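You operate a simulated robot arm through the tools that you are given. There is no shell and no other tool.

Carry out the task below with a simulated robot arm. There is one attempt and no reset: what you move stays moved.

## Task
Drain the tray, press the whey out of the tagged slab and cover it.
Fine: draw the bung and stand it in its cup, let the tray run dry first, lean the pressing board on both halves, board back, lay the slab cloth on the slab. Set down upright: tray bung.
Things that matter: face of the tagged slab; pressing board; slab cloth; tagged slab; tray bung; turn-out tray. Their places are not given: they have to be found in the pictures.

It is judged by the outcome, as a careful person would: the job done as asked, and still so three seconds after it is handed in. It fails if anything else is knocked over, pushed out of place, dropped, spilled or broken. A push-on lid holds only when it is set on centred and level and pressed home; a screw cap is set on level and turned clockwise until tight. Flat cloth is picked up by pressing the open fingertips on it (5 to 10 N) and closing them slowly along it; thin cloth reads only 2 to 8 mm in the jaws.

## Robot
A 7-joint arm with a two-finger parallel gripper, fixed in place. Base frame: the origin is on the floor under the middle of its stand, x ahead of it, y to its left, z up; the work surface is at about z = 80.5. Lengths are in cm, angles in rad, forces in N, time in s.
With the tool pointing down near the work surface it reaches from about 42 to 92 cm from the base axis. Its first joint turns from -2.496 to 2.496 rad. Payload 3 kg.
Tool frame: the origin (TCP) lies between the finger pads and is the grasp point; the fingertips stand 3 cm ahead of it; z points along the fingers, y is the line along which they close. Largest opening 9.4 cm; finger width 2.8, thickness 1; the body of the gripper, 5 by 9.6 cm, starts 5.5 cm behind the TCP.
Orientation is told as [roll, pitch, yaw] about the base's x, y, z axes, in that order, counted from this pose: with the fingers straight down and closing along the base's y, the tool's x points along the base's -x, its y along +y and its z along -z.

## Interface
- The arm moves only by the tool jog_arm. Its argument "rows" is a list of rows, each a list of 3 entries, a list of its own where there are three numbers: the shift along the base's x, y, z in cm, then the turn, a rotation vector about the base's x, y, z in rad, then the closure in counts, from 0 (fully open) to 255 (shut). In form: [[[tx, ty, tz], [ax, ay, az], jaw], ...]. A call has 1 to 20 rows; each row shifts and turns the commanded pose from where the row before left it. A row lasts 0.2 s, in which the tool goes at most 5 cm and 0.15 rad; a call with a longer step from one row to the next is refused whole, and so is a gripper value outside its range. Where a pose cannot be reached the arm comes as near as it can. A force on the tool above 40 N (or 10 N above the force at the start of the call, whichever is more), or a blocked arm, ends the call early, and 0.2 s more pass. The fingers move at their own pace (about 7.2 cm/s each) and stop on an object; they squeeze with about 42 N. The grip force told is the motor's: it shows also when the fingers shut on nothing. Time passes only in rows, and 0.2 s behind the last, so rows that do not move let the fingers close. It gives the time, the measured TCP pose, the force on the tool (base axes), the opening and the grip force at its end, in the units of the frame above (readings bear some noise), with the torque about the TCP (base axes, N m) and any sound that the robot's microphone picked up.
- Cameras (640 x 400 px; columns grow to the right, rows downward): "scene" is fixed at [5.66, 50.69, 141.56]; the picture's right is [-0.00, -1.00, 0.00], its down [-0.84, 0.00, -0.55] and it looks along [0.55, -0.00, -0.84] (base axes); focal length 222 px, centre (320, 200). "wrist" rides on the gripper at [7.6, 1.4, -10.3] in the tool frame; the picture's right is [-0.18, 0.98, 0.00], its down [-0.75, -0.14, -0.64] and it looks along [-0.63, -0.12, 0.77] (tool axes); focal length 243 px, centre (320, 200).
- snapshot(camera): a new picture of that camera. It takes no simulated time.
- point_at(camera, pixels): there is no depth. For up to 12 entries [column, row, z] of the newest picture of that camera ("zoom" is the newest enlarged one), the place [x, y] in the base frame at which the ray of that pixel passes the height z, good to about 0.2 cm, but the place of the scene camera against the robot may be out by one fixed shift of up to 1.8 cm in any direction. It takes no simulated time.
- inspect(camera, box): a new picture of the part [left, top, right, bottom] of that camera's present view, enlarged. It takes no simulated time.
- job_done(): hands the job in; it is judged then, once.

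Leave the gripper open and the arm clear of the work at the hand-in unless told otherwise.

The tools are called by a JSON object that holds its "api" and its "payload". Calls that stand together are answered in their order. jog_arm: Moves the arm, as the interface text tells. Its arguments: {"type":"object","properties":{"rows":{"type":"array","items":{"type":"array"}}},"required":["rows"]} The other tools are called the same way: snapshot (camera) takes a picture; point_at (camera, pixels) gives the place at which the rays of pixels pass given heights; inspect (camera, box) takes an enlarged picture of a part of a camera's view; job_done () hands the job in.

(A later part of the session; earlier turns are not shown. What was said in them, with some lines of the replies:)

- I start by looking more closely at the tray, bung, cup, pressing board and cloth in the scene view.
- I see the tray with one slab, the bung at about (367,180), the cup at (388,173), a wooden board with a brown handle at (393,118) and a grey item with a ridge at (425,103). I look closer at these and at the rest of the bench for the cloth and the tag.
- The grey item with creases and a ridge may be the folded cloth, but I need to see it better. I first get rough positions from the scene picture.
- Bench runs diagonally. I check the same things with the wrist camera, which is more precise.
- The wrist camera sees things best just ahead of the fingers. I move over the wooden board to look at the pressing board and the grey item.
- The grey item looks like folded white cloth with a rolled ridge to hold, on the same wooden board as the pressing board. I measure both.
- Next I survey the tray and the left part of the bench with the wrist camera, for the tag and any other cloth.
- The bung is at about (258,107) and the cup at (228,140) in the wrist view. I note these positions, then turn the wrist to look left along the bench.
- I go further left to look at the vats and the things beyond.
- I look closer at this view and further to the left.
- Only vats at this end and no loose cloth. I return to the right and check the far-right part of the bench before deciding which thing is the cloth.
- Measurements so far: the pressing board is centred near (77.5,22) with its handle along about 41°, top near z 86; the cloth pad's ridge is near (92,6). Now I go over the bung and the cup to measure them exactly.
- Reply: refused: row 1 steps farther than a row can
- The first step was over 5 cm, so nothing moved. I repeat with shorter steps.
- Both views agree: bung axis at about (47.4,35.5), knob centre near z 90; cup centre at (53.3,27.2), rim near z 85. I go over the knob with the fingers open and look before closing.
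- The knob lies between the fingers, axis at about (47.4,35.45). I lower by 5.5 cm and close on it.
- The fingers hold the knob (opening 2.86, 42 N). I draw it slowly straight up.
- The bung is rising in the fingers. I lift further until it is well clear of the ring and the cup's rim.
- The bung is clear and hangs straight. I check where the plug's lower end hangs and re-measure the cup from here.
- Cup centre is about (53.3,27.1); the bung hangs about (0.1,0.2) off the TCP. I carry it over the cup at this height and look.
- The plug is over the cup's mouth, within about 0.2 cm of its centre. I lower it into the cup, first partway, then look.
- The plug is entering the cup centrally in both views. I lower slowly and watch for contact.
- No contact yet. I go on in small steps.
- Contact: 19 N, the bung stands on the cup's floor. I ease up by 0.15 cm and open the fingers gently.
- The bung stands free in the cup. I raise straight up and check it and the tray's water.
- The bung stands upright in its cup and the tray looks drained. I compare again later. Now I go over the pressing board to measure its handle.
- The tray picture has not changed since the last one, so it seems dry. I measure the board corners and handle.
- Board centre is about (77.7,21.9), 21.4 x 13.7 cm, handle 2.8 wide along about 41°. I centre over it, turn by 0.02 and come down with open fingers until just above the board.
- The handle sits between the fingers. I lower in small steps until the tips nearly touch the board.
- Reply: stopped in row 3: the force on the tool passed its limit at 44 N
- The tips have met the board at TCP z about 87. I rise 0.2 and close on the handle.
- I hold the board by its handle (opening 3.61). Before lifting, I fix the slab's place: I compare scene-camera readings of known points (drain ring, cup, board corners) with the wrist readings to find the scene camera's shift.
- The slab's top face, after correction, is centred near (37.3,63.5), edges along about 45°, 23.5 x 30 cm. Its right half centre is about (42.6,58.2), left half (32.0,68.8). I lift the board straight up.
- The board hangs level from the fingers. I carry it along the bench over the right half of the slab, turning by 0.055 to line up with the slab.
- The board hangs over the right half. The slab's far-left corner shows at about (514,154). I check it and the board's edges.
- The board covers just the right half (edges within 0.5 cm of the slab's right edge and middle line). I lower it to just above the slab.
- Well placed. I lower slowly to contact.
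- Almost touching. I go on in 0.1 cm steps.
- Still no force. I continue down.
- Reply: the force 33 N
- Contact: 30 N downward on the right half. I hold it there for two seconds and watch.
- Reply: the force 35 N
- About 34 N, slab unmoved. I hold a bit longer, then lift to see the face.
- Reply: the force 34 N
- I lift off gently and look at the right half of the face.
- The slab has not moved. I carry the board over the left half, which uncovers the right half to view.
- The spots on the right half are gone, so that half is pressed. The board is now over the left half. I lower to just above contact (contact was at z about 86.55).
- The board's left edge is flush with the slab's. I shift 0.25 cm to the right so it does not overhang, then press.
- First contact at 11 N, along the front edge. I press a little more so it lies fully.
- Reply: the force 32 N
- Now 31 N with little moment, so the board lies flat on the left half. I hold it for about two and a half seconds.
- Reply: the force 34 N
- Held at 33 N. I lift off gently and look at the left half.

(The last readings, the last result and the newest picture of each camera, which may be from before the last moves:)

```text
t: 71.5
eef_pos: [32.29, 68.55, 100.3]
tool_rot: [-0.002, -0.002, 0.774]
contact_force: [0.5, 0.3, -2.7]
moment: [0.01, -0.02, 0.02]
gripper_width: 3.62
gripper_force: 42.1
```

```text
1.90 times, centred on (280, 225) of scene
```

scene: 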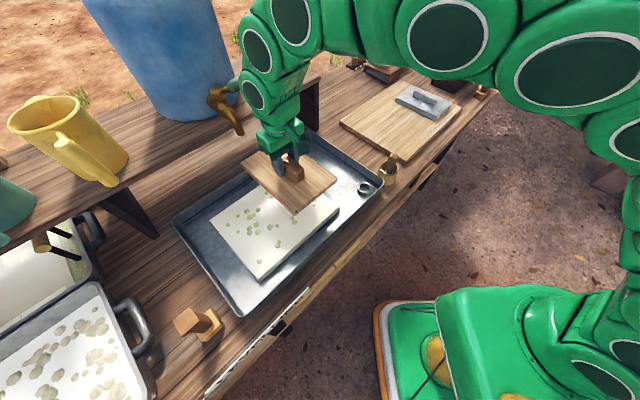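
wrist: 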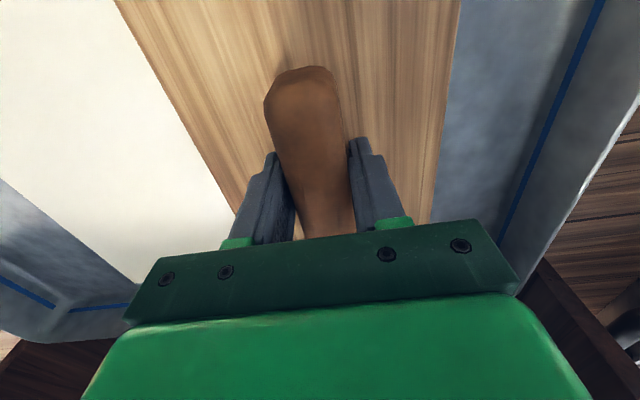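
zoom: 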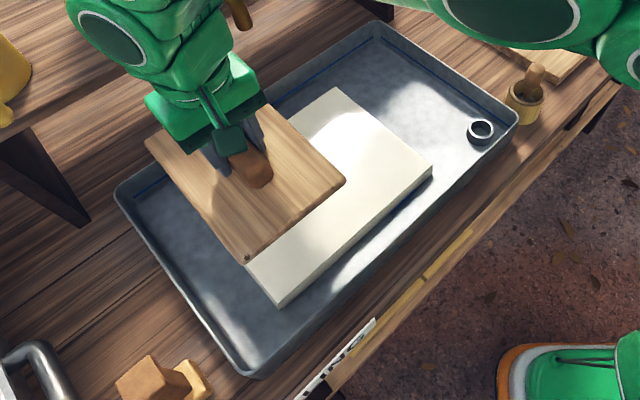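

The left half is clear of spots too. I carry the board back along the bench to above its place on the wooden board, turning back by 0.055.

{"api": "jog_arm", "payload": {"rows": [[[2, -2, 0], [0, 0, 0], 255], [[3, -3, 0], [0, 0, 0], 255], [[3, -3, 0], [0, 0, 0], 255], [[3, -3, 0], [0, 0, 0], 255], [[3, -3, 0], [0, 0, -0.011], 255], [[3, -3, 0], [0, 0, -0.011], 255], [[3, -3, 0], [0, 0, -0.011], 255], [[3, -3, 0], [0, 0, -0.011], 255], [[3, -3, 0], [0, 0, -0.011], 255], [[3, -3, 0], [0, 0, 0], 255], [[3, -3, 0], [0, 0, 0], 255], [[3, -3, 0], [0, 0, 0], 255], [[3, -3, 0], [0, 0, 0], 255], [[3, -3.2, 0], [0, 0, 0], 255], [[2.5, -3, 0], [0, 0, 0], 255], [[2, -2.3, 0], [0, 0, 0], 255], [[0, 0, 0], [0, 0, 0], 255]]}}

{"api": "snapshot", "payload": {"camera": "wrist"}}

{"api": "snapshot", "payload": {"camera": "scene"}}

```text
t: 75.1
eef_pos: [77.87, 21.85, 100.11]
tool_rot: [0.0, -0.001, 0.72]
contact_force: [-0.5, 0.5, -2.2]
moment: [0.01, 0.02, 0.03]
gripper_width: 3.61
gripper_force: 41.7
```

```text
taken
```

wrist: 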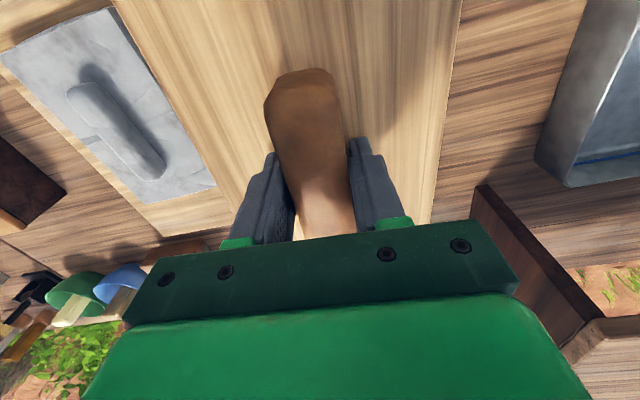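

```text
taken
```

scene: 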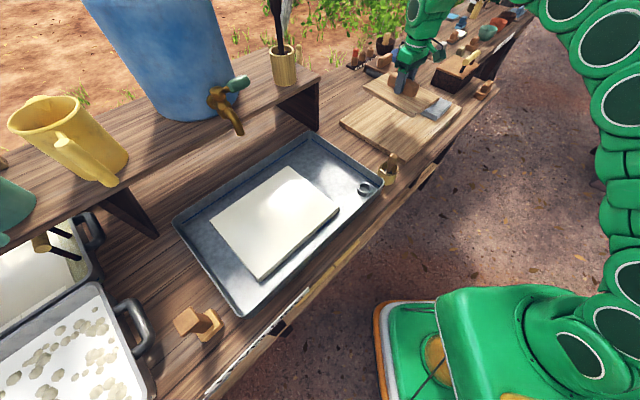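

The slab's face is clear on both halves. The view matches the one taken when I lifted the board. I lower it toward its old place.

{"api": "jog_arm", "payload": {"rows": [[[-0.1, 0.2, -2], [0, 0, 0], 255], [[0, 0, -3], [0, 0, 0], 255], [[0, 0, -3], [0, 0, 0], 255], [[0, 0, -2], [0, 0, 0], 255], [[0, 0, -1.5], [0, 0, 0], 255], [[0, 0, -0.8], [0, 0, 0], 255], [[0, 0, 0], [0, 0, 0], 255]]}}

{"api": "inspect", "payload": {"camera": "scene", "box": [340, 70, 480, 170]}}

```text
t: 76.7
eef_pos: [77.73, 22.31, 87.95]
tool_rot: [-0.001, -0.001, 0.722]
contact_force: [0.4, 0.1, -2.7]
moment: [0.01, 0.0, 0.02]
gripper_width: 3.6
gripper_force: 42.1
```

```text
4.00 times, centred on (410, 120) of scene
```

zoom: 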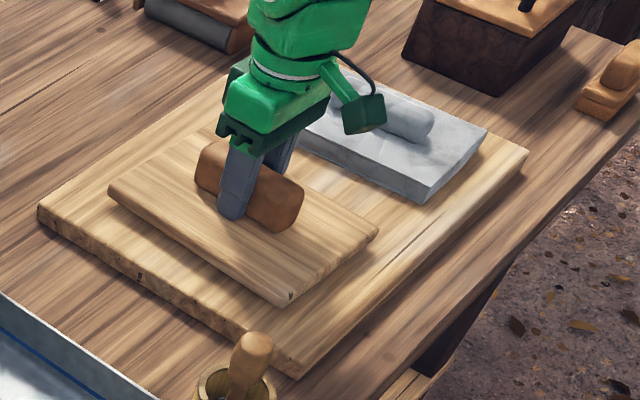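

{"api": "jog_arm", "payload": {"rows": [[[0, -0.1, -0.3], [0, 0, 0], 255], [[0, 0, -0.2], [0, 0, 0], 255], [[0, 0, -0.1], [0, 0, 0], 255], [[0, 0, -0.1], [0, 0, 0], 255], [[0, 0, 0], [0, 0, 0], 255]]}}

```text
t: 77.9
eef_pos: [77.69, 22.14, 87.17]
tool_rot: [0.001, -0.003, 0.718]
contact_force: [-0.1, 0.4, -3.3]
moment: [0.0, -0.03, -0.01]
gripper_width: 3.64
gripper_force: 42.0
```

{"api": "jog_arm", "payload": {"rows": [[[0, 0, -0.08], [0, 0, 0], 255], [[0, 0, -0.06], [0, 0, 0], 255], [[0, 0, 0], [0, 0, 0], 255]]}}

```text
t: 78.7
eef_pos: [77.64, 22.21, 87.09]
tool_rot: [0.001, -0.001, 0.72]
contact_force: [0.9, -0.3, -3.5]
moment: [0.0, -0.03, 0.01]
gripper_width: 3.6
gripper_force: 41.9
```

{"api": "jog_arm", "payload": {"rows": [[[0, 0, -0.08], [0, 0, 0], 255], [[0, 0, 0], [0, 0, 0], 255]]}}

```text
t: 79.3
eef_pos: [77.72, 22.2, 86.92]
tool_rot: [0.001, -0.002, 0.719]
contact_force: [1.3, -0.9, -2.6]
moment: [0.02, 0.02, 0.0]
gripper_width: 3.61
gripper_force: 42.3
```

{"api": "jog_arm", "payload": {"rows": [[[0, 0, -0.08], [0, 0, 0], 255], [[0, 0, 0], [0, 0, 0], 255]]}}

```text
t: 79.9
eef_pos: [77.71, 22.22, 86.94]
tool_rot: [-0.001, -0.002, 0.719]
contact_force: [-6.1, -3.6, 12.8]
moment: [-0.57, 0.87, -0.05]
gripper_width: 3.58
gripper_force: 42.1
```

The board is down (about 13 N). I open the fingers slowly.

{"api": "jog_arm", "payload": {"rows": [[[0, 0, 0], [0, 0, 0], 140], [[0, 0, 0.1], [0, 0, 0], 110], [[0, 0, 0], [0, 0, 0], 60], [[0, 0, 0], [0, 0, 0], 0], [[0, 0, 0], [0, 0, 0], 0]]}}

{"api": "jog_arm", "payload": {"rows": [[[0, 0, 1], [0, 0, 0], 0], [[0, 0, 2], [0, 0, 0], 0], [[0, 0, 3], [0, 0, 0], 0], [[0, 0, 4], [0, 0, 0], 0], [[0, 0, 4], [0, 0, 0], 0]]}}

{"api": "snapshot", "payload": {"camera": "wrist"}}

{"api": "snapshot", "payload": {"camera": "scene"}}

```text
t: 81.1
eef_pos: [77.64, 22.26, 87.04]
tool_rot: [0.0, 0.0, 0.719]
contact_force: [1.1, -0.7, 0.4]
moment: [-0.01, -0.01, -0.01]
gripper_width: 9.41
gripper_force: 0.1
```

```text
t: 82.3
eef_pos: [77.87, 22.39, 101.25]
tool_rot: [0.0, -0.001, 0.721]
contact_force: [0.5, -0.1, -1.0]
moment: [0.03, 0.0, 0.02]
gripper_width: 9.41
gripper_force: 0.0
```

```text
taken
```

wrist: 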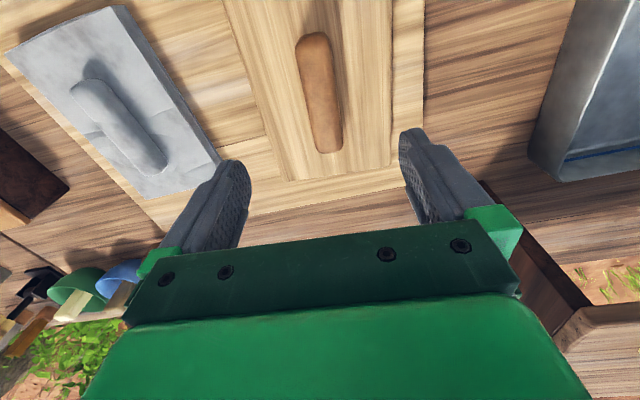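

```text
taken
```

scene: 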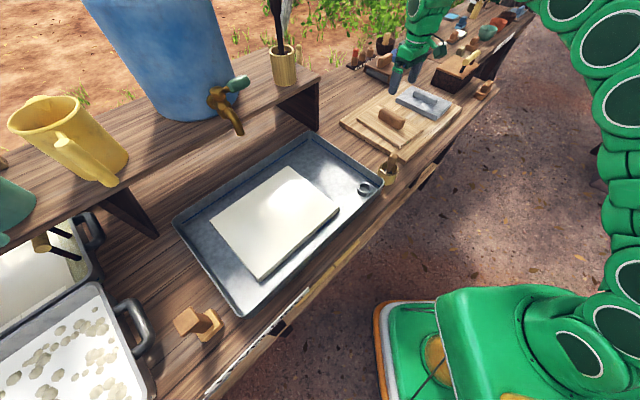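

The board is back in its place. Now the cloth: I measure its ridge and corners from this view and go closer.

{"api": "point_at", "payload": {"camera": "wrist", "pixels": [[127, 5, 84], [220, 162, 84], [160, 200, 84], [5, 55, 84], [82, 88, 85.5], [155, 168, 85.5], [118, 125, 85.5]]}}

{"api": "jog_arm", "payload": {"rows": [[[2, -3.5, 0], [0, 0, 0], 0], [[2, -3.5, 0], [0, 0, 0], 0], [[2, -3.5, 0], [0, 0, 0], 0], [[2, -3.5, 0], [0, 0, 0], 0], [[1, -2, 0], [0, 0, 0], 0], [[0, 0, 0], [0, 0, 0], 0]]}}

{"api": "snapshot", "payload": {"camera": "wrist"}}

{"api": "inspect", "payload": {"camera": "wrist", "box": [140, 0, 500, 220]}}

```text
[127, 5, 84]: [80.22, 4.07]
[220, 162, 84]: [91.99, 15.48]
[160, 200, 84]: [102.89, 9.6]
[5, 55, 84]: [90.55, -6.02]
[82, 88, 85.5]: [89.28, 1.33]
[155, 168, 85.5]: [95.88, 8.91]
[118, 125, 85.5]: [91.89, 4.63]
```

```text
t: 83.7
eef_pos: [86.58, 6.04, 101.13]
tool_rot: [-0.001, -0.002, 0.72]
contact_force: [-0.2, 0.8, 0.4]
moment: [-0.01, 0.02, 0.02]
gripper_width: 9.39
gripper_force: 0.0
```

```text
taken
```

wrist: 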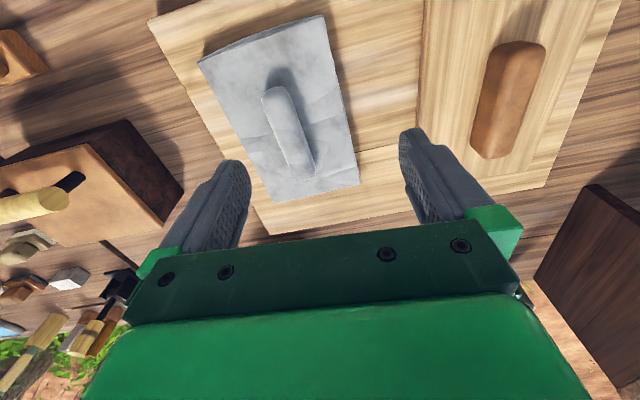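

```text
1.78 times, centred on (320, 110) of wrist
```

zoom: 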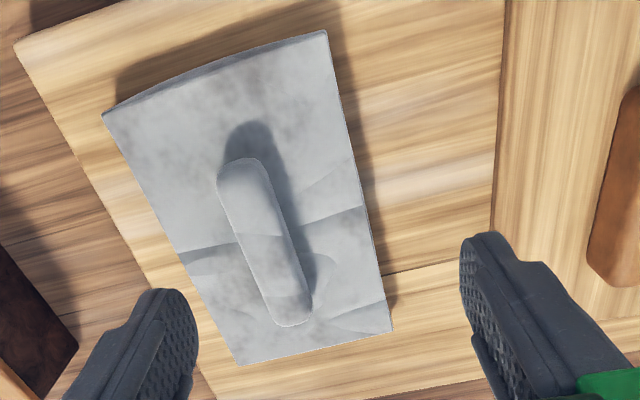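

The pad's near edge curves like folded cloth, so this is the slab cloth with a rolled ridge. I measure it from this closer view.

{"api": "point_at", "payload": {"camera": "zoom", "pixels": [[103, 113, 84], [326, 31, 84], [392, 330, 84], [237, 363, 84], [240, 165, 85.5], [292, 320, 85.5], [266, 240, 85.5], [266, 240, 86.5], [240, 245, 85.5], [290, 232, 85.5]]}}

{"api": "inspect", "payload": {"camera": "scene", "box": [370, 70, 470, 150]}}

```text
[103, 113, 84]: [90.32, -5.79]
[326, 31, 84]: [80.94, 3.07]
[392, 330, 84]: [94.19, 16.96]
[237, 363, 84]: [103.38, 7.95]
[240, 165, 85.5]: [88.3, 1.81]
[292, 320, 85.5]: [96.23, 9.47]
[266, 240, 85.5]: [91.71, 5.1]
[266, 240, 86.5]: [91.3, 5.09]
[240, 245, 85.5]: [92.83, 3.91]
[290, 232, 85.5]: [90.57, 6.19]
```

```text
5.00 times, centred on (420, 110) of scene
```

zoom: 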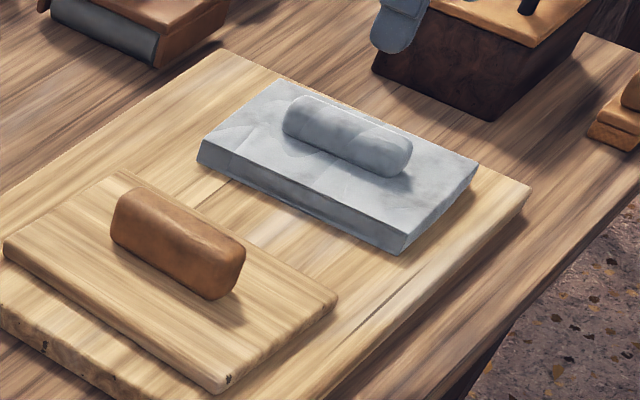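

Cloth pad centre is about (92.2,5.6), ridge along 44°. The middle is at the limit of reach, so I aim 1.3 cm nearer along the ridge, at (91.3,4.7), turn by 0.05, and come down partway to check the arm still gets there.

{"api": "jog_arm", "payload": {"rows": [[[1.5, -0.4, -2], [0, 0, 0.05], 0], [[1.5, -0.5, -2], [0, 0, 0], 0], [[1.6, -0.4, -2], [0, 0, 0], 0], [[0, 0, -2], [0, 0, 0], 0], [[0, 0, -2], [0, 0, 0], 0], [[0, 0, 0], [0, 0, 0], 0]]}}

{"api": "snapshot", "payload": {"camera": "wrist"}}

{"api": "inspect", "payload": {"camera": "scene", "box": [370, 70, 470, 150]}}

```text
t: 85.1
eef_pos: [90.18, 4.94, 91.74]
tool_rot: [-0.001, -0.002, 0.769]
contact_force: [-0.4, 0.3, 0.4]
moment: [-0.02, 0.04, 0.03]
gripper_width: 9.38
gripper_force: 0.1
out of reach, approached as far as the arm can: row 3
```

```text
taken
```

wrist: 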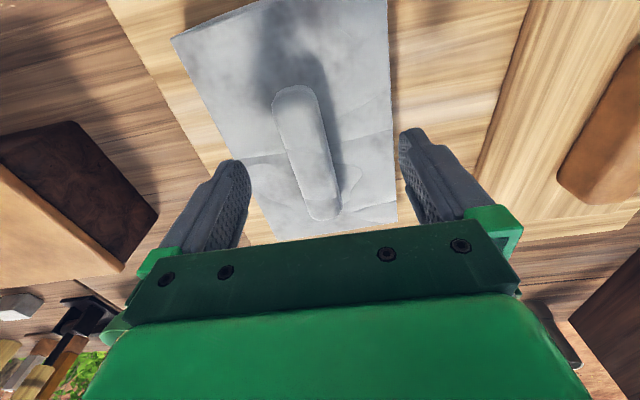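

```text
5.00 times, centred on (420, 110) of scene
```

zoom: 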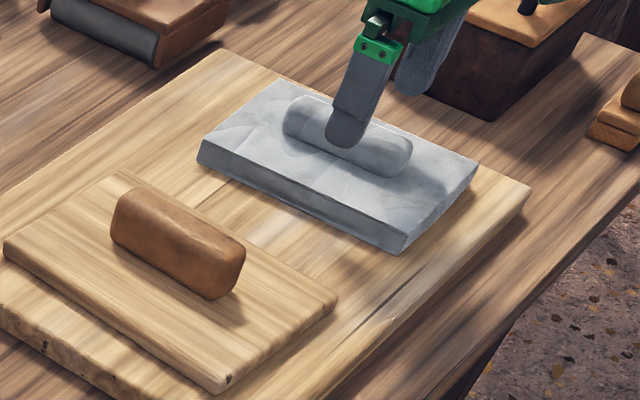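

The reach was clipped in one row; I am at (90.2,4.9). I check where the ridge lies relative to the fingers.

{"api": "point_at", "payload": {"camera": "wrist", "pixels": [[297, 92, 86], [324, 212, 86], [311, 150, 86], [311, 150, 85], [292, 152, 86], [330, 148, 86]]}}

```text
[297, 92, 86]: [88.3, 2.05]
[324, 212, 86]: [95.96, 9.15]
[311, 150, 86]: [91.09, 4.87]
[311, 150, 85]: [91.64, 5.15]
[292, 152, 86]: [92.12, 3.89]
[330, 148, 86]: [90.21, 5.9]
```

The ridge line passes about 0.8 cm to the side of my TCP. I shift by (+0.75,-0.5) while going down to z 89.

{"api": "jog_arm", "payload": {"rows": [[[0, 0, -1.5], [0, 0, 0], 0], [[0.4, -0.25, -0.7], [0, 0, 0], 0], [[0.35, -0.25, -0.5], [0, 0, 0], 0], [[0, 0, 0], [0, 0, 0], 0]]}}

{"api": "snapshot", "payload": {"camera": "wrist"}}

{"api": "inspect", "payload": {"camera": "scene", "box": [390, 70, 470, 130]}}

```text
t: 86.1
eef_pos: [90.81, 4.53, 88.88]
tool_rot: [-0.003, -0.002, 0.77]
contact_force: [-0.5, 0.3, 1.0]
moment: [0.0, 0.0, -0.03]
gripper_width: 9.41
gripper_force: 0.1
```

```text
taken
```

wrist: 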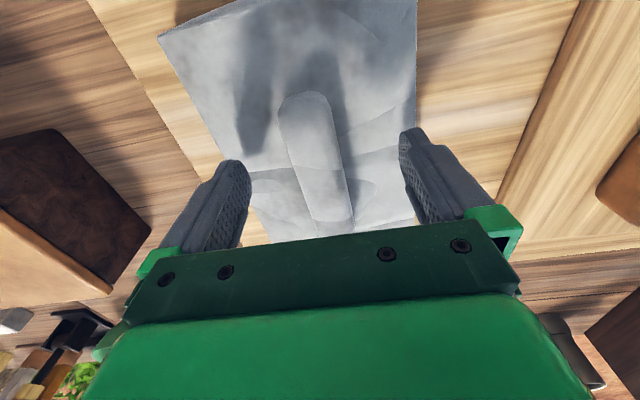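

```text
6.67 times, centred on (430, 100) of scene
```

zoom: 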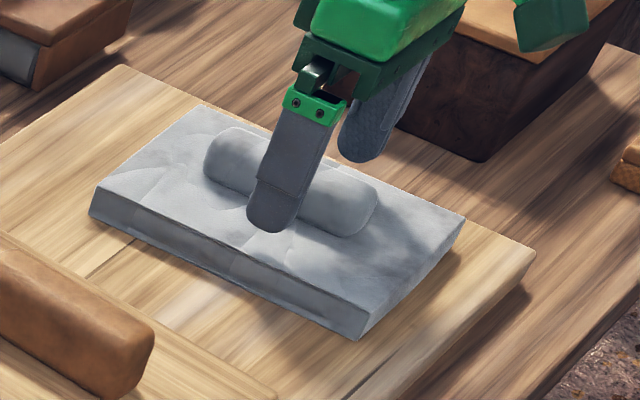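

The ridge lies between the fingers. I go down in small steps toward the pad.

{"api": "jog_arm", "payload": {"rows": [[[0, 0, -0.4], [0, 0, 0], 0], [[0, 0, -0.3], [0, 0, 0], 0], [[0, 0, -0.3], [0, 0, 0], 0], [[0, 0, 0], [0, 0, 0], 0]]}}

{"api": "inspect", "payload": {"camera": "scene", "box": [390, 70, 470, 130]}}

```text
t: 87.1
eef_pos: [90.9, 4.72, 88.04]
tool_rot: [0.001, -0.003, 0.769]
contact_force: [-0.4, 0.4, 0.0]
moment: [-0.01, -0.02, 0.02]
gripper_width: 9.4
gripper_force: 0.1
```

```text
6.67 times, centred on (430, 100) of scene
```

zoom: 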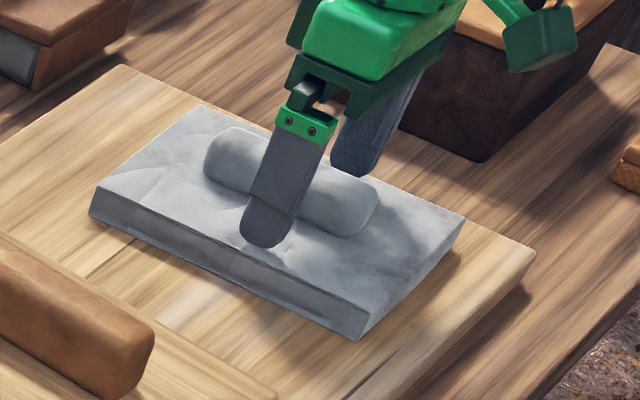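

{"api": "jog_arm", "payload": {"rows": [[[0, -0.1, -0.2], [0, 0, 0], 0], [[0, 0, -0.2], [0, 0, 0], 0], [[0, 0, -0.1], [0, 0, 0], 0], [[0, 0, 0], [0, 0, 0], 0]]}}

{"api": "snapshot", "payload": {"camera": "wrist"}}

```text
t: 88.1
eef_pos: [90.82, 4.42, 87.61]
tool_rot: [-0.001, -0.002, 0.769]
contact_force: [-8.6, -1.5, 19.0]
moment: [0.34, 0.8, 0.23]
gripper_width: 9.41
gripper_force: 0.1
```

```text
taken
```

wrist: 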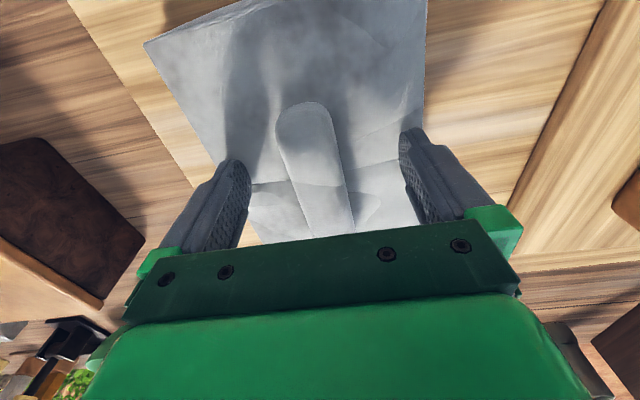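

Contact at z 87.6 with 19 N: the tips rest on the pad. I rise 0.15 and close slowly on the ridge.

{"api": "jog_arm", "payload": {"rows": [[[0, 0, 0.15], [0, 0, 0], 0], [[0, 0, 0], [0, 0, 0], 70], [[0, 0, 0], [0, 0, 0], 120], [[0, 0, 0], [0, 0, 0], 160], [[0, 0, 0], [0, 0, 0], 200], [[0, 0, 0], [0, 0, 0], 255], [[0, 0, 0], [0, 0, 0], 255]]}}

{"api": "snapshot", "payload": {"camera": "wrist"}}

{"api": "inspect", "payload": {"camera": "scene", "box": [390, 70, 470, 130]}}

```text
t: 89.7
eef_pos: [90.83, 4.45, 87.58]
tool_rot: [0.001, -0.002, 0.77]
contact_force: [0.7, -0.7, 3.5]
moment: [-0.05, 0.15, 0.27]
gripper_width: 3.41
gripper_force: 41.9
```

```text
taken
```

wrist: 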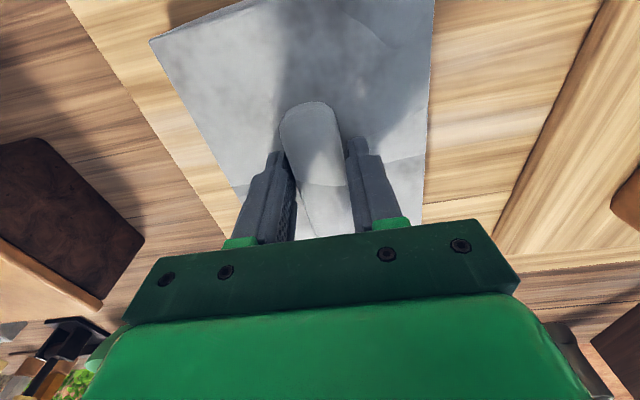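

```text
6.67 times, centred on (430, 100) of scene
```

zoom: 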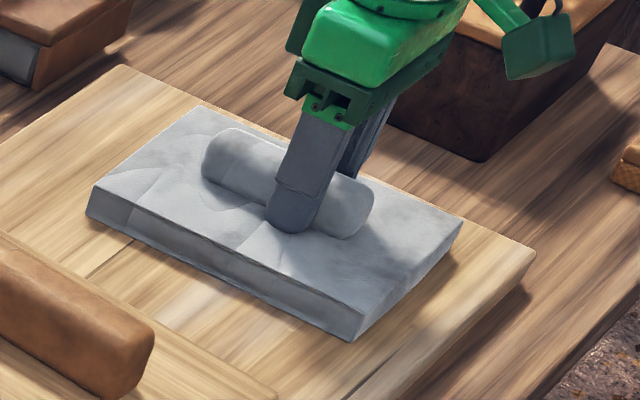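

I hold the ridge (opening 3.41). I lift a little and check.

{"api": "jog_arm", "payload": {"rows": [[[0, 0, 0.4], [0, 0, 0], 255], [[0, 0, 0.6], [0, 0, 0], 255], [[-0.5, 0, 1], [0, 0, 0], 255], [[-1, 0, 1.5], [0, 0, 0], 255], [[-1.5, 0, 2], [0, 0, 0], 255], [[0, 0, 0], [0, 0, 0], 255]]}}

{"api": "snapshot", "payload": {"camera": "wrist"}}

{"api": "inspect", "payload": {"camera": "scene", "box": [360, 50, 480, 150]}}

```text
t: 91.1
eef_pos: [87.9, 4.42, 93.14]
tool_rot: [-0.001, -0.002, 0.768]
contact_force: [-0.5, 0.4, -2.0]
moment: [-0.01, 0.01, -0.04]
gripper_width: 3.36
gripper_force: 42.0
```

```text
taken
```

wrist: 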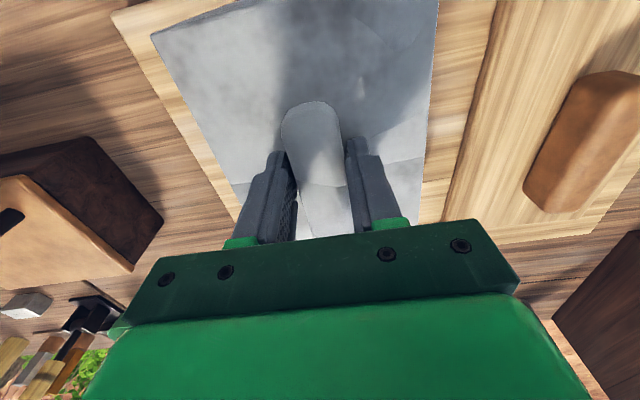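

```text
4.00 times, centred on (420, 100) of scene
```

zoom: 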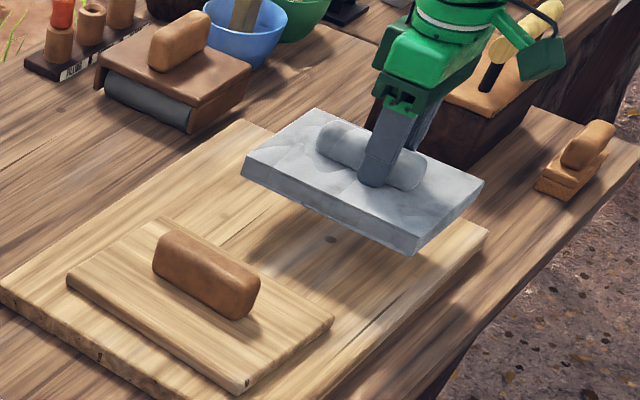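

The cloth hangs level. I raise it inward to z 101, then carry it along the bench to above the slab's middle, with the TCP going to about (36.0,62.3) because I hold the ridge 1.8 cm short of its middle.

{"api": "jog_arm", "payload": {"rows": [[[-0.5, 0, 2], [0, 0, 0], 255], [[-0.5, 0, 2], [0, 0, 0], 255], [[-0.5, 0, 2], [0, 0, 0], 255], [[-0.5, 0.5, 2], [0, 0, 0], 255], [[-2, 2, 0], [0, 0, 0], 255], [[-2.5, 3, 0], [0, 0, 0], 255], [[-2.7, 3.1, 0], [0, 0, 0], 255], [[-2.7, 3.1, 0], [0, 0, 0], 255], [[-2.7, 3.1, 0], [0, 0, 0], 255], [[-2.7, 3.1, 0], [0, 0, 0], 255], [[-2.7, 3.1, 0], [0, 0, 0], 255], [[-2.7, 3.1, 0], [0, 0, 0], 255], [[-2.7, 3.1, 0], [0, 0, 0], 255], [[0, 0, 0], [0, 0, 0], 255]]}}

{"api": "snapshot", "payload": {"camera": "wrist"}}

```text
t: 94.1
eef_pos: [62.26, 31.67, 101.07]
tool_rot: [0.0, -0.002, 0.767]
contact_force: [0.4, 0.5, -2.9]
moment: [-0.03, -0.02, 0.02]
gripper_width: 3.38
gripper_force: 41.3
```

```text
taken
```

wrist: 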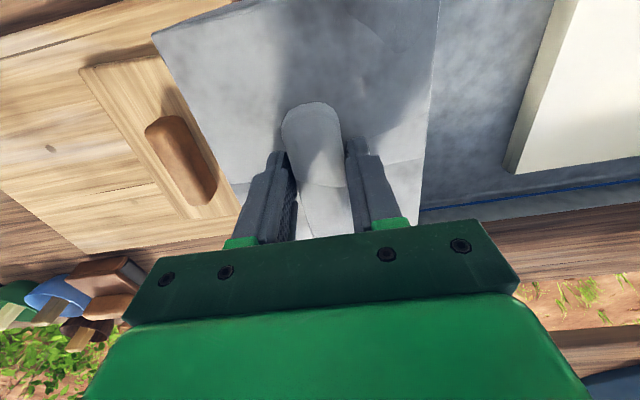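

Carrying well. I go on to the slab's middle.

{"api": "jog_arm", "payload": {"rows": [[[-2.5, 2.9, 0], [0, 0, 0], 255], [[-2.7, 3.1, 0], [0, 0, 0], 255], [[-2.7, 3.1, 0], [0, 0, 0], 255], [[-2.7, 3.1, 0], [0, 0, 0], 255], [[-2.7, 3.1, 0], [0, 0, 0.01], 255], [[-2.7, 3.1, 0], [0, 0, 0.01], 255], [[-2.7, 3.1, 0], [0, 0, 0], 255], [[-2.7, 3.1, 0], [0, 0, 0], 255], [[-2.5, 3, 0], [0, 0, 0], 255], [[-1.5, 2, 0], [0, 0, 0], 255], [[-0.9, 1, 0], [0, 0, 0], 255], [[0, 0, 0], [0, 0, 0], 255]]}}

{"api": "snapshot", "payload": {"camera": "wrist"}}

{"api": "inspect", "payload": {"camera": "scene", "box": [160, 120, 400, 330]}}

```text
t: 96.7
eef_pos: [36.07, 62.35, 101.13]
tool_rot: [0.0, 0.0, 0.788]
contact_force: [0.3, -0.2, -1.9]
moment: [-0.01, 0.05, 0.0]
gripper_width: 3.35
gripper_force: 41.8
```

```text
taken
```

wrist: 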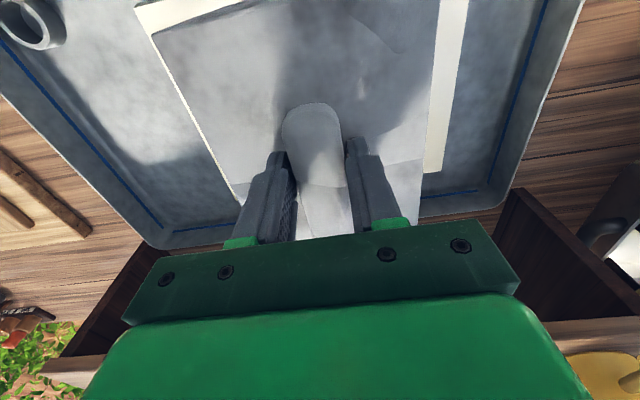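

```text
1.90 times, centred on (280, 225) of scene
```

zoom: 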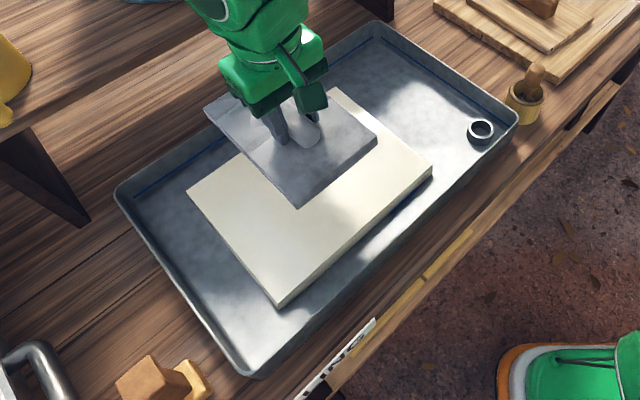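

{"api": "point_at", "payload": {"camera": "wrist", "pixels": [[432, 172, 82.5], [466, 0, 82.5], [142, 20, 82.5], [205, 145, 82.5], [135, 8, 82.5], [230, 0, 82.5], [152, 35, 97.5], [437, 0, 97.5], [232, 190, 97.5], [425, 165, 97.5]]}}

```text
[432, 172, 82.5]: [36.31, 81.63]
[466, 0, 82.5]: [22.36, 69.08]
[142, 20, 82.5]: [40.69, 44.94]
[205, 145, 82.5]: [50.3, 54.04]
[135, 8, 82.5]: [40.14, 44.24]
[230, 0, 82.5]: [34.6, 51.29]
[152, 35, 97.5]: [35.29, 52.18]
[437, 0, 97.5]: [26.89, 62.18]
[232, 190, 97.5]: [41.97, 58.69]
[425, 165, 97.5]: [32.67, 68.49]
```

The cloth is within about half a centimetre of the slab's middle. I shift 0.4 cm right and lower it.

{"api": "jog_arm", "payload": {"rows": [[[0.3, -0.3, -1.5], [0, 0, 0], 255], [[0, 0, -3], [0, 0, 0], 255], [[0, 0, -3], [0, 0, 0], 255], [[0, 0, -2.5], [0, 0, 0], 255], [[0, 0, -1.5], [0, 0, 0], 255], [[0, 0, -1], [0, 0, 0], 255], [[0, 0, -0.5], [0, 0, 0], 255], [[0, 0, 0], [0, 0, 0], 255]]}}

{"api": "snapshot", "payload": {"camera": "wrist"}}

{"api": "inspect", "payload": {"camera": "scene", "box": [180, 130, 380, 290]}}

```text
t: 98.5
eef_pos: [36.41, 61.98, 88.07]
tool_rot: [0.001, -0.001, 0.79]
contact_force: [0.3, 0.1, -1.1]
moment: [-0.03, 0.04, -0.01]
gripper_width: 3.33
gripper_force: 42.5
```

```text
taken
```

wrist: 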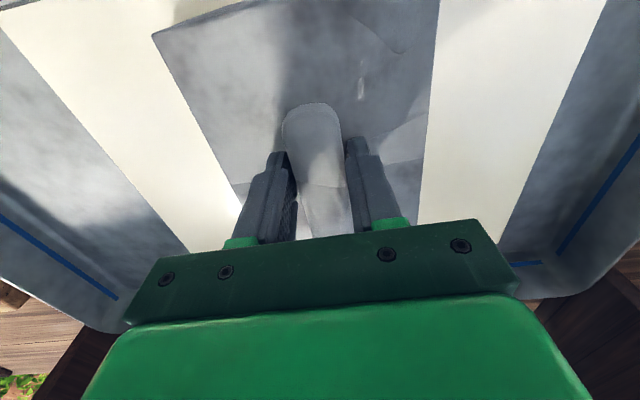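

```text
2.50 times, centred on (280, 210) of scene
```

zoom: 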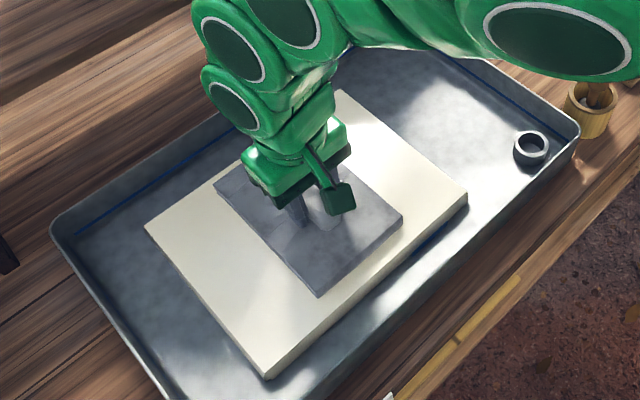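

The cloth is centred over the slab. I lower it slowly until it rests.

{"api": "jog_arm", "payload": {"rows": [[[0, 0, -0.2], [0, 0, 0], 255], [[0, 0, -0.2], [0, 0, 0], 255], [[0, 0, -0.1], [0, 0, 0], 255], [[0, 0, -0.1], [0, 0, 0], 255], [[0, 0, 0], [0, 0, 0], 255]]}}

```text
t: 99.7
eef_pos: [36.52, 61.94, 87.52]
tool_rot: [0.0, -0.003, 0.789]
contact_force: [0.1, -0.1, -1.5]
moment: [0.0, 0.01, 0.0]
gripper_width: 3.35
gripper_force: 42.0
```

{"api": "jog_arm", "payload": {"rows": [[[0, 0, -0.1], [0, 0, 0], 255], [[0, 0, -0.1], [0, 0, 0], 255], [[0, 0, 0], [0, 0, 0], 255]]}}

{"api": "jog_arm", "payload": {"rows": [[[0, 0, -0.1], [0, 0, 0], 255], [[0, 0, 0], [0, 0, 0], 255]]}}

```text
t: 100.5
eef_pos: [36.42, 61.95, 87.42]
tool_rot: [0.0, -0.001, 0.789]
contact_force: [-0.3, -0.2, -1.8]
moment: [-0.02, 0.0, 0.02]
gripper_width: 3.33
gripper_force: 41.9
```

```text
t: 101.1
eef_pos: [36.38, 61.91, 87.11]
tool_rot: [0.001, -0.005, 0.788]
contact_force: [0.4, -0.5, -1.9]
moment: [0.0, 0.03, -0.01]
gripper_width: 3.36
gripper_force: 42.4
```

{"api": "jog_arm", "payload": {"rows": [[[0, 0, -0.08], [0, 0, 0], 255], [[0, 0, 0], [0, 0, 0], 255]]}}

{"api": "jog_arm", "payload": {"rows": [[[0, 0, -0.08], [0, 0, 0], 255], [[0, 0, 0], [0, 0, 0], 255]]}}

```text
t: 101.7
eef_pos: [36.42, 61.99, 86.96]
tool_rot: [0.0, -0.002, 0.789]
contact_force: [-0.7, -0.2, -1.3]
moment: [0.01, 0.02, 0.03]
gripper_width: 3.35
gripper_force: 41.9
```

```text
t: 102.3
eef_pos: [36.4, 61.78, 87.02]
tool_rot: [0.0, -0.001, 0.789]
contact_force: [-0.1, 0.5, -2.0]
moment: [-0.04, 0.05, 0.01]
gripper_width: 3.34
gripper_force: 42.4
```

{"api": "inspect", "payload": {"camera": "scene", "box": [220, 150, 360, 260]}}

{"api": "jog_arm", "payload": {"rows": [[[0, 0, -0.08], [0, 0, 0], 255], [[0, 0, 0], [0, 0, 0], 255]]}}

```text
3.64 times, centred on (290, 205) of scene
```

zoom: 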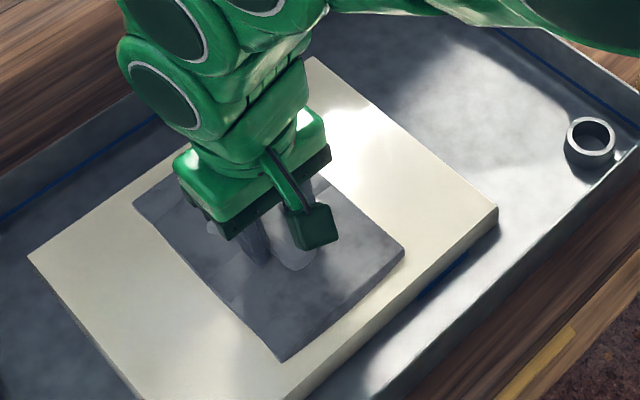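

```text
t: 102.9
eef_pos: [36.42, 61.92, 86.94]
tool_rot: [0.0, -0.001, 0.788]
contact_force: [-1.2, -0.4, 0.6]
moment: [0.13, -0.02, -0.03]
gripper_width: 3.35
gripper_force: 41.6
```

The weight has come off the fingers: the cloth is touching. One small step more, then I open.

{"api": "jog_arm", "payload": {"rows": [[[0, 0, -0.05], [0, 0, 0], 255], [[0, 0, 0], [0, 0, 0], 255]]}}

```text
t: 103.5
eef_pos: [36.41, 61.94, 86.81]
tool_rot: [0.0, -0.002, 0.788]
contact_force: [1.6, -1.6, 2.6]
moment: [0.28, -0.26, -0.13]
gripper_width: 3.36
gripper_force: 42.3
```

{"api": "jog_arm", "payload": {"rows": [[[0, 0, -0.05], [0, 0, 0], 255], [[0, 0, 0], [0, 0, 0], 255]]}}

```text
t: 104.1
eef_pos: [36.29, 61.96, 86.95]
tool_rot: [0.001, -0.003, 0.79]
contact_force: [-3.3, -9.2, 15.8]
moment: [-0.13, 0.05, -0.08]
gripper_width: 3.34
gripper_force: 41.9
```

Now it lies firmly (about 16 N). I open slowly, easing up slightly.

{"api": "jog_arm", "payload": {"rows": [[[0, 0, 0.05], [0, 0, 0], 255], [[0, 0, 0], [0, 0, 0], 150], [[0, 0, 0], [0, 0, 0], 130], [[0, 0, 0.05], [0, 0, 0], 100], [[0, 0, 0.05], [0, 0, 0], 60], [[0, 0, 0], [0, 0, 0], 60]]}}

{"api": "jog_arm", "payload": {"rows": [[[0, 0, 0.5], [0, 0, 0], 60], [[0, 0, 1], [0, 0, 0], 60], [[0, 0, 2], [0, 0, 0], 30], [[0, 0, 3], [0, 0, 0], 0], [[0, 0, 4], [0, 0, 0], 0], [[0, 0, 4], [0, 0, 0], 0]]}}

{"api": "snapshot", "payload": {"camera": "wrist"}}

{"api": "inspect", "payload": {"camera": "scene", "box": [160, 120, 400, 330]}}

```text
t: 105.5
eef_pos: [36.52, 61.86, 86.96]
tool_rot: [0.001, -0.002, 0.788]
contact_force: [0.0, 0.8, 0.2]
moment: [0.01, 0.03, -0.04]
gripper_width: 7.2
gripper_force: 0.0
```

```text
t: 106.9
eef_pos: [36.39, 61.87, 101.31]
tool_rot: [-0.002, -0.002, 0.789]
contact_force: [-0.2, -0.8, 0.1]
moment: [0.05, 0.01, 0.03]
gripper_width: 9.39
gripper_force: 0.0
```

```text
taken
```

wrist: 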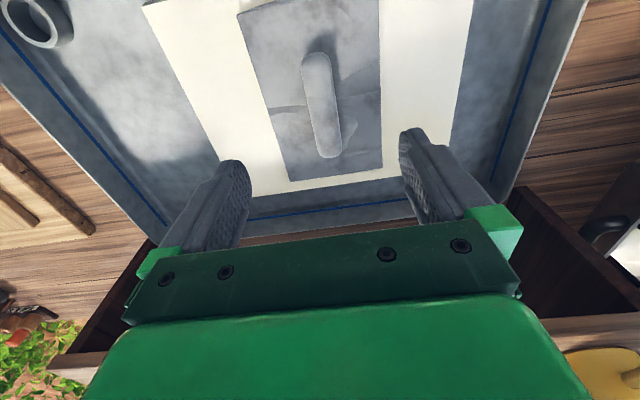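

```text
1.90 times, centred on (280, 225) of scene
```

zoom: 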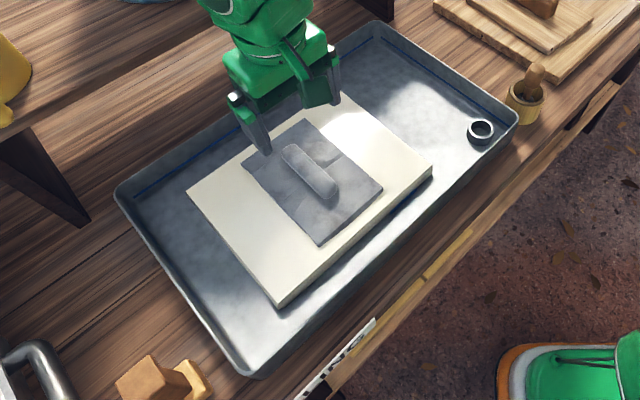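

The cloth lies centred on the slab. I draw the arm up and back, clear of the work, with the gripper open, then check everything.

{"api": "jog_arm", "payload": {"rows": [[[0, 0, 3], [0, 0, 0], 0], [[0, -1, 4], [0, 0, 0], 0], [[1, -4, 2], [0, 0, 0], 0], [[1, -4.5, 1], [0, 0, 0], 0], [[1, -4.5, 0], [0, 0, 0], 0], [[1, -4.5, 0], [0, 0, 0], 0], [[1, -4.5, 0], [0, 0, 0], 0], [[1, -4.5, 0], [0, 0, 0], 0], [[1, -4.5, 0], [0, 0, 0], 0], [[1, -4.5, 0], [0, 0, 0], 0], [[1, -4.5, 0], [0, 0, 0], 0], [[1, -4, 0], [0, 0, 0], 0], [[0, 0, 0], [0, 0, 0], 0]]}}

{"api": "snapshot", "payload": {"camera": "scene"}}

{"api": "inspect", "payload": {"camera": "scene", "box": [160, 80, 500, 330]}}

{"api": "inspect", "payload": {"camera": "scene", "box": [330, 60, 510, 200]}}

```text
t: 109.7
eef_pos: [46.26, 16.93, 111.35]
tool_rot: [0.0, -0.002, 0.789]
contact_force: [-0.1, 0.0, -0.7]
moment: [0.03, 0.02, 0.0]
gripper_width: 9.42
gripper_force: 0.1
```

```text
taken
```

scene: 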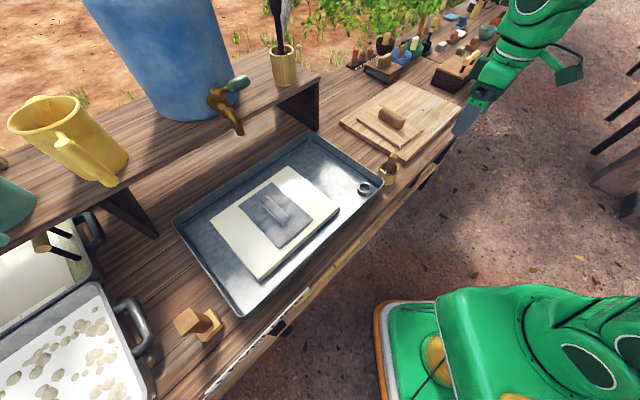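

```text
1.60 times, centred on (330, 205) of scene
```

zoom: 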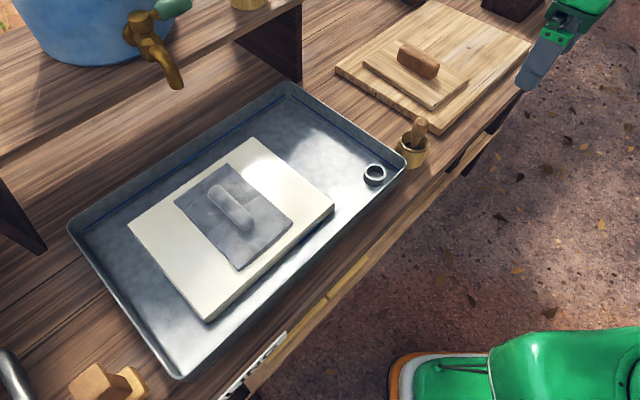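

```text
2.86 times, centred on (420, 130) of scene
```

zoom: 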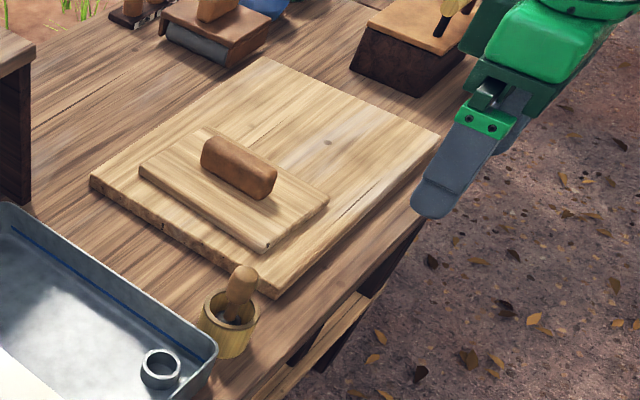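

Everything is in place:
- The bung stands upright in its cup, leaning in the picture no more than it did in the drain.
- The tray is dry.
- Both halves of the slab are pressed clear.
- The board is back on the wooden board.
- The cloth lies centred on the slab.
- The gripper is open and clear.

I hand the job in.

{"api": "job_done", "payload": {}}

```text
The job is handed in.
```

I finished the job and handed it in; I haven't seen the judge's result.

- **Bung:** I drew it from the drain and stood it upright in its cup.
- **Tray:** It looked dry before I started pressing. The picture didn't change between two looks about 1.6 s apart.
- **Slab:** I leaned the pressing board on each half at about 30 N for around 2.5 s. The greenish whey spots are gone from both halves.
- **Pressing board:** It is back in its place on the wooden board.
- **Cloth:** I took the grey creased pad with a rolled ridge to be the slab cloth, as nothing else on the bench looked like cloth. It lies centred on the slab but is smaller than it (about 13 by 19 cm on a 24 by 30 cm face), so a border is left bare.
- **Tag:** I never saw a tag. I used the only slab in the turn-out tray.

In the last pictures nothing else on the bench had been knocked or moved. The arm was clear of the work with the gripper open.
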